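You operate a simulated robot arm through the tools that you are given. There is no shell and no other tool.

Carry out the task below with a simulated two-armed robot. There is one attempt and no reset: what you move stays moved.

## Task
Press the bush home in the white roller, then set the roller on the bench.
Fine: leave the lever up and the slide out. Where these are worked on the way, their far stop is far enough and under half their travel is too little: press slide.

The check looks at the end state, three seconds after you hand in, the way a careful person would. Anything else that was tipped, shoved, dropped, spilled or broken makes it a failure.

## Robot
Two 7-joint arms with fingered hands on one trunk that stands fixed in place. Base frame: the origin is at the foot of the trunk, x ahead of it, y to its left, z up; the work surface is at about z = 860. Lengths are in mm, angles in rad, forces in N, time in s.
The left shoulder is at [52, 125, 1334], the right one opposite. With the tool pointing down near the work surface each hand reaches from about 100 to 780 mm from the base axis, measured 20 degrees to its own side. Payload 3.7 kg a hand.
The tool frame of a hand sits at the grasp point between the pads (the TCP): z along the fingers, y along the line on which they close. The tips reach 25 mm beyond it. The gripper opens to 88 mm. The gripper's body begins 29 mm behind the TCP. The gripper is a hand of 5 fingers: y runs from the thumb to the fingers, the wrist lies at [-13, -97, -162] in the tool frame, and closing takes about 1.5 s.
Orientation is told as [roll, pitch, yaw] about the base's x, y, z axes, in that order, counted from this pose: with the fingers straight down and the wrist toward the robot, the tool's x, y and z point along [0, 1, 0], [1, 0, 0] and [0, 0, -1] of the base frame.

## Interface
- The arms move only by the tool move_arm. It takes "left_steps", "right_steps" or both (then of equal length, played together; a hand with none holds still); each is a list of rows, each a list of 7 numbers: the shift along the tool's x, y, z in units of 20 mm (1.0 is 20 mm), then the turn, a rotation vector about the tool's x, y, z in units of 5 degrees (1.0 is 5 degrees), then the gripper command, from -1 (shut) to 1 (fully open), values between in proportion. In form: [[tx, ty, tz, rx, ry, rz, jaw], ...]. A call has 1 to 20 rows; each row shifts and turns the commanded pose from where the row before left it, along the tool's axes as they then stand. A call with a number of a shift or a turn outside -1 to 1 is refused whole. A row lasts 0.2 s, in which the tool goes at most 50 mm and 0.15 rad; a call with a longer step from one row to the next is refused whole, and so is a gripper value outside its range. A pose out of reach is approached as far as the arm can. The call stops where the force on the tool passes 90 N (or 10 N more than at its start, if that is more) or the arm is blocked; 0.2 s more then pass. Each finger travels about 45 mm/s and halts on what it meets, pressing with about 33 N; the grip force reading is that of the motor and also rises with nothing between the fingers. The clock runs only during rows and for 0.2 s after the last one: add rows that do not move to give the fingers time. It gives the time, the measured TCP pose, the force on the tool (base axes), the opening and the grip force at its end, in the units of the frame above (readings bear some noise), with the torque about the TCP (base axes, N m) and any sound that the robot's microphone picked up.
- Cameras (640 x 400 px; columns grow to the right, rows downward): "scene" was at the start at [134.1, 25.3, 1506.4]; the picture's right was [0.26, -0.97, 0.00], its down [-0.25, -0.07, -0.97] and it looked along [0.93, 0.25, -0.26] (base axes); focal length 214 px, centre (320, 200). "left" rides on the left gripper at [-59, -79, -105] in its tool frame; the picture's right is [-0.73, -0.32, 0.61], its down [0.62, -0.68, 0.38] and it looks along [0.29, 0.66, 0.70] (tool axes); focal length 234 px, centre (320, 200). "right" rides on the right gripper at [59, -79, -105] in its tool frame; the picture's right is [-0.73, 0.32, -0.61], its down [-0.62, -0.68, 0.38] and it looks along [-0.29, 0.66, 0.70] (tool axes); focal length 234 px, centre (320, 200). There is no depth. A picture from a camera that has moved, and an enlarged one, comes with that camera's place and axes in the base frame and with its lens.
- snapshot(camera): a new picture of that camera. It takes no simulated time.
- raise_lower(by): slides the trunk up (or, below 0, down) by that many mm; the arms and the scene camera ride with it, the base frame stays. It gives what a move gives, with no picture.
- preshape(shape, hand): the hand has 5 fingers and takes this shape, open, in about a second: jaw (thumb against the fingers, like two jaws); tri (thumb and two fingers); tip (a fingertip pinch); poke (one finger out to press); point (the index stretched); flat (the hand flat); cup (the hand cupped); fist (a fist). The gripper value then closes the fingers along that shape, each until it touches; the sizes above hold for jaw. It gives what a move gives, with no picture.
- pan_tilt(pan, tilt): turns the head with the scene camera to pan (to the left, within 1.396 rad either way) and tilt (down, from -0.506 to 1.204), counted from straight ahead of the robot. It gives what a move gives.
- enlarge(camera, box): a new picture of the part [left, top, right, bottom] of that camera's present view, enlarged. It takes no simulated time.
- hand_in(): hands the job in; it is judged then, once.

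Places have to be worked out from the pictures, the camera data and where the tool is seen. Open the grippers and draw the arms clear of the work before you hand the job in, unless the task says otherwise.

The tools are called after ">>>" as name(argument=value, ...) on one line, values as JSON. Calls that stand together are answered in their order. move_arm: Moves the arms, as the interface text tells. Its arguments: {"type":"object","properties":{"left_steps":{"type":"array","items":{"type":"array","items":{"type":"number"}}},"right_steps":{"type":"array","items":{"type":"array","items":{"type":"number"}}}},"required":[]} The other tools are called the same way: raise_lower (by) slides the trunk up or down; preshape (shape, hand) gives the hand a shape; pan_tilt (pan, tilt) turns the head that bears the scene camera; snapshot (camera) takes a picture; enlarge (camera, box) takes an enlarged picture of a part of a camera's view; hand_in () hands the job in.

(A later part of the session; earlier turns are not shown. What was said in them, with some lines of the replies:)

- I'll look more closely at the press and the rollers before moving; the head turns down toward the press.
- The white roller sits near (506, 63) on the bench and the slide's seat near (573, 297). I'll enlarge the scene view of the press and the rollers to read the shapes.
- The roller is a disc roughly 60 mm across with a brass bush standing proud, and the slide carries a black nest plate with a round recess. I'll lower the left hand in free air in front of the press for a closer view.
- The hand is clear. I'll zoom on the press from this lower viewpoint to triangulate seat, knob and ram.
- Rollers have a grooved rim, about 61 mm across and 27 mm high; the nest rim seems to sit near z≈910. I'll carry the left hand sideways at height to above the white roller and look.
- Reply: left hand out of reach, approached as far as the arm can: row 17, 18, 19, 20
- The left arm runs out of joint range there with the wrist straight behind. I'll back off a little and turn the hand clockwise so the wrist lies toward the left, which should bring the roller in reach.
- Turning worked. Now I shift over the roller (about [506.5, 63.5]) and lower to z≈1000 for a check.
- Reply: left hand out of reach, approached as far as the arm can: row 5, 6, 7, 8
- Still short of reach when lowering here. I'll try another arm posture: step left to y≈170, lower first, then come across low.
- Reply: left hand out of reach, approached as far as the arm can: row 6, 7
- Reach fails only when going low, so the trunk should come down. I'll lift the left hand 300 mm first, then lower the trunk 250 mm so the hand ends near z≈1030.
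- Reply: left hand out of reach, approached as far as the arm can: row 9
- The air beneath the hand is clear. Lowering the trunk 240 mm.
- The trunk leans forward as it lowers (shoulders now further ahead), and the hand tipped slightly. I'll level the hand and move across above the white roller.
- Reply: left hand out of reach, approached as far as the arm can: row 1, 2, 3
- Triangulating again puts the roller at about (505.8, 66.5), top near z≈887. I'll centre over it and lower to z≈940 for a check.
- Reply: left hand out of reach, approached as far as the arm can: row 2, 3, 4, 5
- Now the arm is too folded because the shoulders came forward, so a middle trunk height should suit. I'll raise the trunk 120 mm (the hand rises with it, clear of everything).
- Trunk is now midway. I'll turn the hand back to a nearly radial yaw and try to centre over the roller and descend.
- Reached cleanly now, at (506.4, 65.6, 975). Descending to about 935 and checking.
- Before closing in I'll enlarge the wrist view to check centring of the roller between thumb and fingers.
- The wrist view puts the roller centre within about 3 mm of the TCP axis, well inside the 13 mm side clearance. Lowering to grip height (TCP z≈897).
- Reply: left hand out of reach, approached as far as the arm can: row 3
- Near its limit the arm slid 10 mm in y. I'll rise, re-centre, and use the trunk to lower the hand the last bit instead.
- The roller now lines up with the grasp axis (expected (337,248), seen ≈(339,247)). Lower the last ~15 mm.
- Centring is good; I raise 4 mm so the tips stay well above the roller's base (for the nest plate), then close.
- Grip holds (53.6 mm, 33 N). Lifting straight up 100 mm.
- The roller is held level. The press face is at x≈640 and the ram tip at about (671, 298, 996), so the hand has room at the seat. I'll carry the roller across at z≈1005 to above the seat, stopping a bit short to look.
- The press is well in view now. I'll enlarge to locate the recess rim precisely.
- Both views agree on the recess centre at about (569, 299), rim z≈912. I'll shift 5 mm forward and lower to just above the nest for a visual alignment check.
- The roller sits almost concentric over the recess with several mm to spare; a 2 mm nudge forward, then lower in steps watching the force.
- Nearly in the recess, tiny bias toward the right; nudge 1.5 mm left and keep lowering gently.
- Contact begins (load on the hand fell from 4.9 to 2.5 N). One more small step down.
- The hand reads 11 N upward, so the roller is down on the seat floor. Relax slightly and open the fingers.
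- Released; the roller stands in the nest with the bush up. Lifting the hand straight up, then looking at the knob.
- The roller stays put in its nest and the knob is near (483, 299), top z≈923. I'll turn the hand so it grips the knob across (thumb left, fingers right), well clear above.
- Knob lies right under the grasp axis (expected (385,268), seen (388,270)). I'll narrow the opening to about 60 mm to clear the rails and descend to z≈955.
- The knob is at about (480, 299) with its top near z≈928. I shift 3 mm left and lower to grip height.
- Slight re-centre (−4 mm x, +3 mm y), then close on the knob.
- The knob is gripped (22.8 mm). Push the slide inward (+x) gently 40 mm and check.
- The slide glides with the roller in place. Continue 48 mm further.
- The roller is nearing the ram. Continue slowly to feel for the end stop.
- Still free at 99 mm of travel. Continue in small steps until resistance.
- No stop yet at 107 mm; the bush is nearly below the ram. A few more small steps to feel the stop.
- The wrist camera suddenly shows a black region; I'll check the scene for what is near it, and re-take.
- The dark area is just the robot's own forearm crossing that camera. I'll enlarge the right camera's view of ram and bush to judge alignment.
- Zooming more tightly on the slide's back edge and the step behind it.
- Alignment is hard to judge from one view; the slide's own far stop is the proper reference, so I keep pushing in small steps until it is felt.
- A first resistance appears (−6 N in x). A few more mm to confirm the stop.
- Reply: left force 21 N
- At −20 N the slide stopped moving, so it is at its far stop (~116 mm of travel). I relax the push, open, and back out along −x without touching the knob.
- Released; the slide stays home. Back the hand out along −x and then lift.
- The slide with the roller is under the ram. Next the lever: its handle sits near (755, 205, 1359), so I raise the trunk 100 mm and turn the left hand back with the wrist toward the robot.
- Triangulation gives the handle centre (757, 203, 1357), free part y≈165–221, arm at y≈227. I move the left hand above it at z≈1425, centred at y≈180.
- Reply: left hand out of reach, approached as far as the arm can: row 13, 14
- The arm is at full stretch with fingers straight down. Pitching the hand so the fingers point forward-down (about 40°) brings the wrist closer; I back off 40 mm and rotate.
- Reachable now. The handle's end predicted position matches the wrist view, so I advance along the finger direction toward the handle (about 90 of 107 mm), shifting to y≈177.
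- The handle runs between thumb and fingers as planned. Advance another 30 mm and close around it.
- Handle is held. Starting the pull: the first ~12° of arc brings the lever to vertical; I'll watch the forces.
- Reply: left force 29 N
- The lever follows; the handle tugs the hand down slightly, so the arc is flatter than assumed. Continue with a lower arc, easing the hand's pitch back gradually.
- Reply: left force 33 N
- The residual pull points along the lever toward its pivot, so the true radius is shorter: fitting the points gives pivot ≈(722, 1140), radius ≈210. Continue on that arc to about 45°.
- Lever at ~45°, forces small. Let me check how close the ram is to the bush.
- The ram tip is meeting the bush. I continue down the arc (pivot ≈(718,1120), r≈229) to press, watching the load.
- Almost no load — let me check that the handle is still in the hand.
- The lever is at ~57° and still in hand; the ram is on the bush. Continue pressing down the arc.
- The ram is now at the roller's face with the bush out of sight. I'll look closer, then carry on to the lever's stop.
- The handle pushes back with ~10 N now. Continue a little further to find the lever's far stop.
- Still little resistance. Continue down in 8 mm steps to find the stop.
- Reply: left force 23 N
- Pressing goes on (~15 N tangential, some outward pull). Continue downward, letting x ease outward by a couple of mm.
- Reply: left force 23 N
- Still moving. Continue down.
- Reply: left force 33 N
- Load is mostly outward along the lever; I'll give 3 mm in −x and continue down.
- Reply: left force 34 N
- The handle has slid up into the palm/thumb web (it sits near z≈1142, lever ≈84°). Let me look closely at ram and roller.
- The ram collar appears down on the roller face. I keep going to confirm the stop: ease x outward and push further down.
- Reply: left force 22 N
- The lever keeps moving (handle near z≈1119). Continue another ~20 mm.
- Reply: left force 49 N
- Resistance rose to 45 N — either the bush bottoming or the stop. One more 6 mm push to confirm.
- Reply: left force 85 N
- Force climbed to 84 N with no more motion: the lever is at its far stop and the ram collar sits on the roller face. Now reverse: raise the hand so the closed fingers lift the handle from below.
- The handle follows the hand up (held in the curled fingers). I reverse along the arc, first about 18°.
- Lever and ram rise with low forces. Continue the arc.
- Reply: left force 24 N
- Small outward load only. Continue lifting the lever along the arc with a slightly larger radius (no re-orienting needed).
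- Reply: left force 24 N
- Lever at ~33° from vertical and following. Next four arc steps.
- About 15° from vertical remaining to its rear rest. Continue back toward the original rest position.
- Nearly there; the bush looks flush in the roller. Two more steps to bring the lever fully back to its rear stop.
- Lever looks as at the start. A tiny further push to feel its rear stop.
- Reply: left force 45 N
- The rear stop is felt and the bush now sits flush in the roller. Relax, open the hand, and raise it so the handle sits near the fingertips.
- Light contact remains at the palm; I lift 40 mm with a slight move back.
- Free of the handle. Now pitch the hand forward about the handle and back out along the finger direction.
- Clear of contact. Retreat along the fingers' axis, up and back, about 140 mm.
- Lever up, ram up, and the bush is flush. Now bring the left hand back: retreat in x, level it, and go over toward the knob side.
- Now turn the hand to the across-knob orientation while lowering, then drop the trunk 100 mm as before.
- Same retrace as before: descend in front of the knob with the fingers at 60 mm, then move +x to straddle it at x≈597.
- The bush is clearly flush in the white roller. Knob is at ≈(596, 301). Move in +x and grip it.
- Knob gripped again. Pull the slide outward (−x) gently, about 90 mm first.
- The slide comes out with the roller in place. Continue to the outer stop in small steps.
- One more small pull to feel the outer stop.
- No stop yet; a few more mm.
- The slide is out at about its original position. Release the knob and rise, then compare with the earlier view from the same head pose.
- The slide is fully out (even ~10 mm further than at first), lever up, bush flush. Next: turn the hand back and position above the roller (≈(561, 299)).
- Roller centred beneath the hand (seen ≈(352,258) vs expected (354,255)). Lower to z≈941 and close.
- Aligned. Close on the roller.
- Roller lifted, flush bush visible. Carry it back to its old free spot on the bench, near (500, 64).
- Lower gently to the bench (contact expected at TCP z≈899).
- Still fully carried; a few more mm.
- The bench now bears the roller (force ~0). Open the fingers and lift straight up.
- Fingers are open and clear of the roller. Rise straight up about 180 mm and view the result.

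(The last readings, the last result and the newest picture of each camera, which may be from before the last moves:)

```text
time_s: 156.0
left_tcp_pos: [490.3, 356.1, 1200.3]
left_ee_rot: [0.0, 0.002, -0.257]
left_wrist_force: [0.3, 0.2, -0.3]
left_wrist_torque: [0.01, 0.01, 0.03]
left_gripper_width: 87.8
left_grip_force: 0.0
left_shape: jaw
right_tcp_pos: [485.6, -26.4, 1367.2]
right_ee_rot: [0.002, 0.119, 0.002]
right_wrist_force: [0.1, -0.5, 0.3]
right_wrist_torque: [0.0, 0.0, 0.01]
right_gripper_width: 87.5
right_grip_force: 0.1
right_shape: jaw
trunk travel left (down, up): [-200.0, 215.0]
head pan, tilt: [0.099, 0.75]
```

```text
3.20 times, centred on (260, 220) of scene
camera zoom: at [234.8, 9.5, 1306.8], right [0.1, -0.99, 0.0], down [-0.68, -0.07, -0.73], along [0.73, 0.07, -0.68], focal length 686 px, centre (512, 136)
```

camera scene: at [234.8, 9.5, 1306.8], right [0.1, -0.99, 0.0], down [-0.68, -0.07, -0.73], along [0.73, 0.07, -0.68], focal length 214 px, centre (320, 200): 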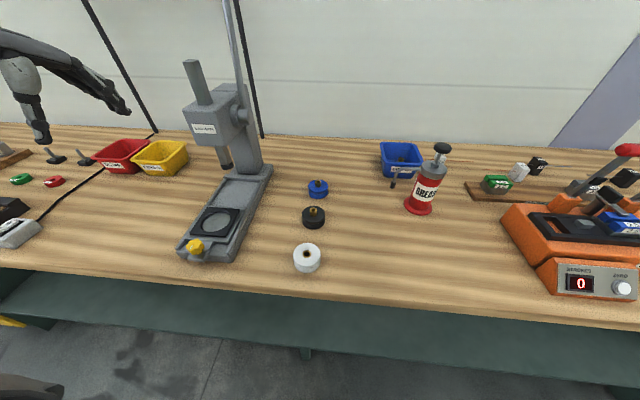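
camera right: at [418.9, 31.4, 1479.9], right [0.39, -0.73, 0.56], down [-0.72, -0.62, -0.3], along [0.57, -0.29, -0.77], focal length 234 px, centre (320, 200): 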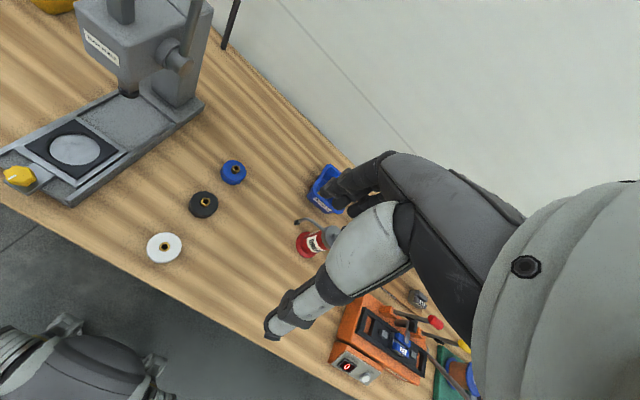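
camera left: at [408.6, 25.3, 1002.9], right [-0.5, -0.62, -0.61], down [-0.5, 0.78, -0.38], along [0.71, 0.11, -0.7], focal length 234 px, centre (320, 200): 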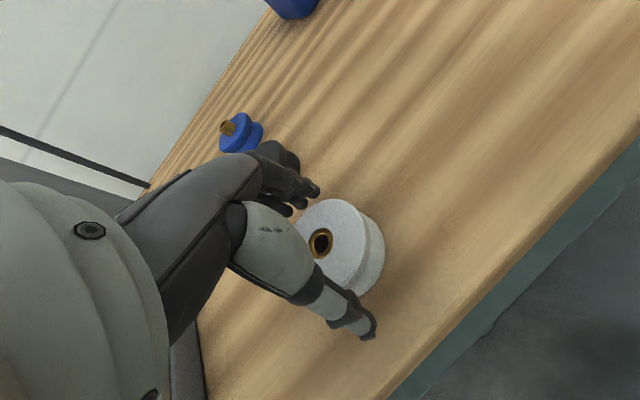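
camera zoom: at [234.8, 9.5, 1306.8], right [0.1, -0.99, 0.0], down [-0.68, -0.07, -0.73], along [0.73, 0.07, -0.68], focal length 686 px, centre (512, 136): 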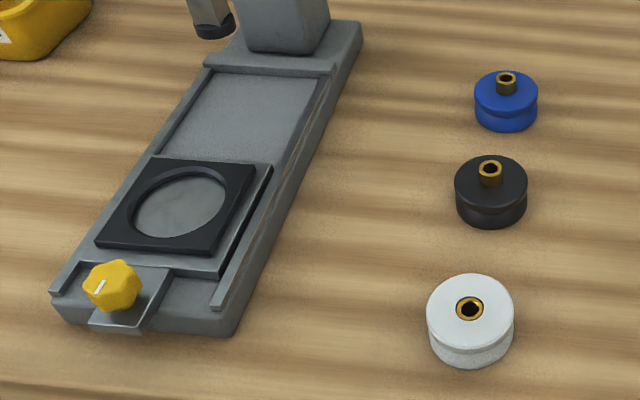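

Final check of the bush in the roller and of the lever.

>>> enlarge(camera="scene", box=[285, 235, 330, 275])

>>> pan_tilt(pan=0.2, tilt=0.3)

>>> snapshot(camera="scene")

```text
10.00 times, centred on (308, 255) of scene
camera zoom: at [234.8, 9.5, 1306.8], right [0.1, -0.99, 0.0], down [-0.68, -0.07, -0.73], along [0.73, 0.07, -0.68], focal length 2145 px, centre (445, -350)
```

zoom: 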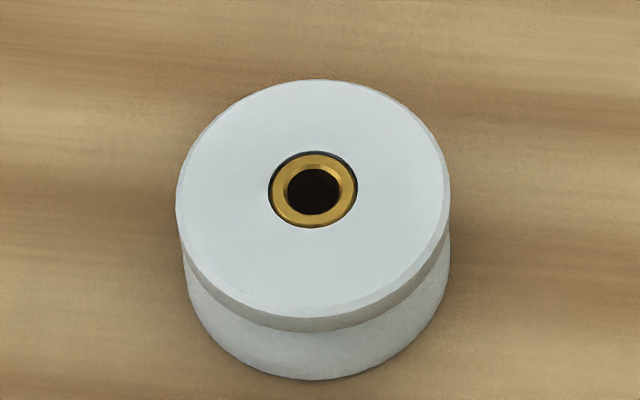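

```text
time_s: 156.9
left_tcp_pos: [490.2, 356.1, 1199.9]
left_ee_rot: [0.0, 0.0, -0.258]
left_wrist_force: [-0.3, 0.3, -0.7]
left_wrist_torque: [0.02, 0.01, -0.02]
left_gripper_width: 87.6
left_grip_force: 0.0
left_shape: jaw
right_tcp_pos: [484.5, -26.4, 1367.0]
right_ee_rot: [0.001, 0.119, 0.0]
right_wrist_force: [0.3, 0.5, -0.7]
right_wrist_torque: [-0.01, -0.02, -0.04]
right_gripper_width: 87.8
right_grip_force: 0.1
right_shape: jaw
trunk travel left (down, up): [-200.0, 215.0]
head pan, tilt: [0.201, 0.3]
```

```text
taken
camera scene: at [243.7, 20.0, 1347.1], right [0.2, -0.98, 0.0], down [-0.29, -0.06, -0.95], along [0.94, 0.19, -0.3], focal length 214 px, centre (320, 200)
```

scene: 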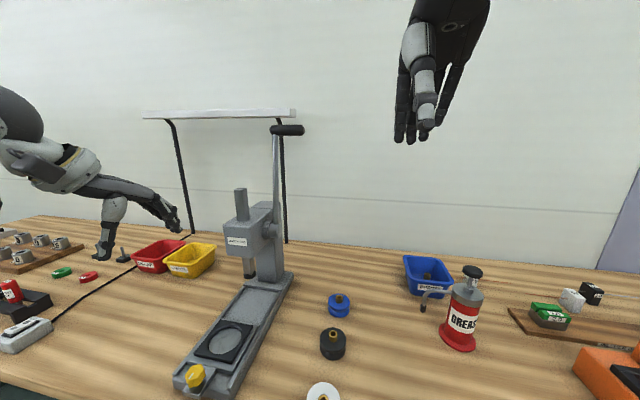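

The bush is flush in the white roller, which stands on the bench. The lever is up, the slide is out, and both hands are open and clear with nothing else disturbed, so I'm handing in.

>>> hand_in()

```text
The job is handed in.
```

The bush is pressed flush into the white roller. The roller is back on the bench at about its original spot, and I have handed the job in.

- **Lever:** I pulled it down to its far stop, where it held at 84 N with no further movement, then raised it back to its rear stop.
- **Slide:** I pushed it in to its far stop for pressing, then pulled it out again. It now sits about 10 mm further out than at the start; I never felt an outer stop.
- **Everything else:** The last pictures show nothing else tipped or moved. Both hands are open and clear of the work.
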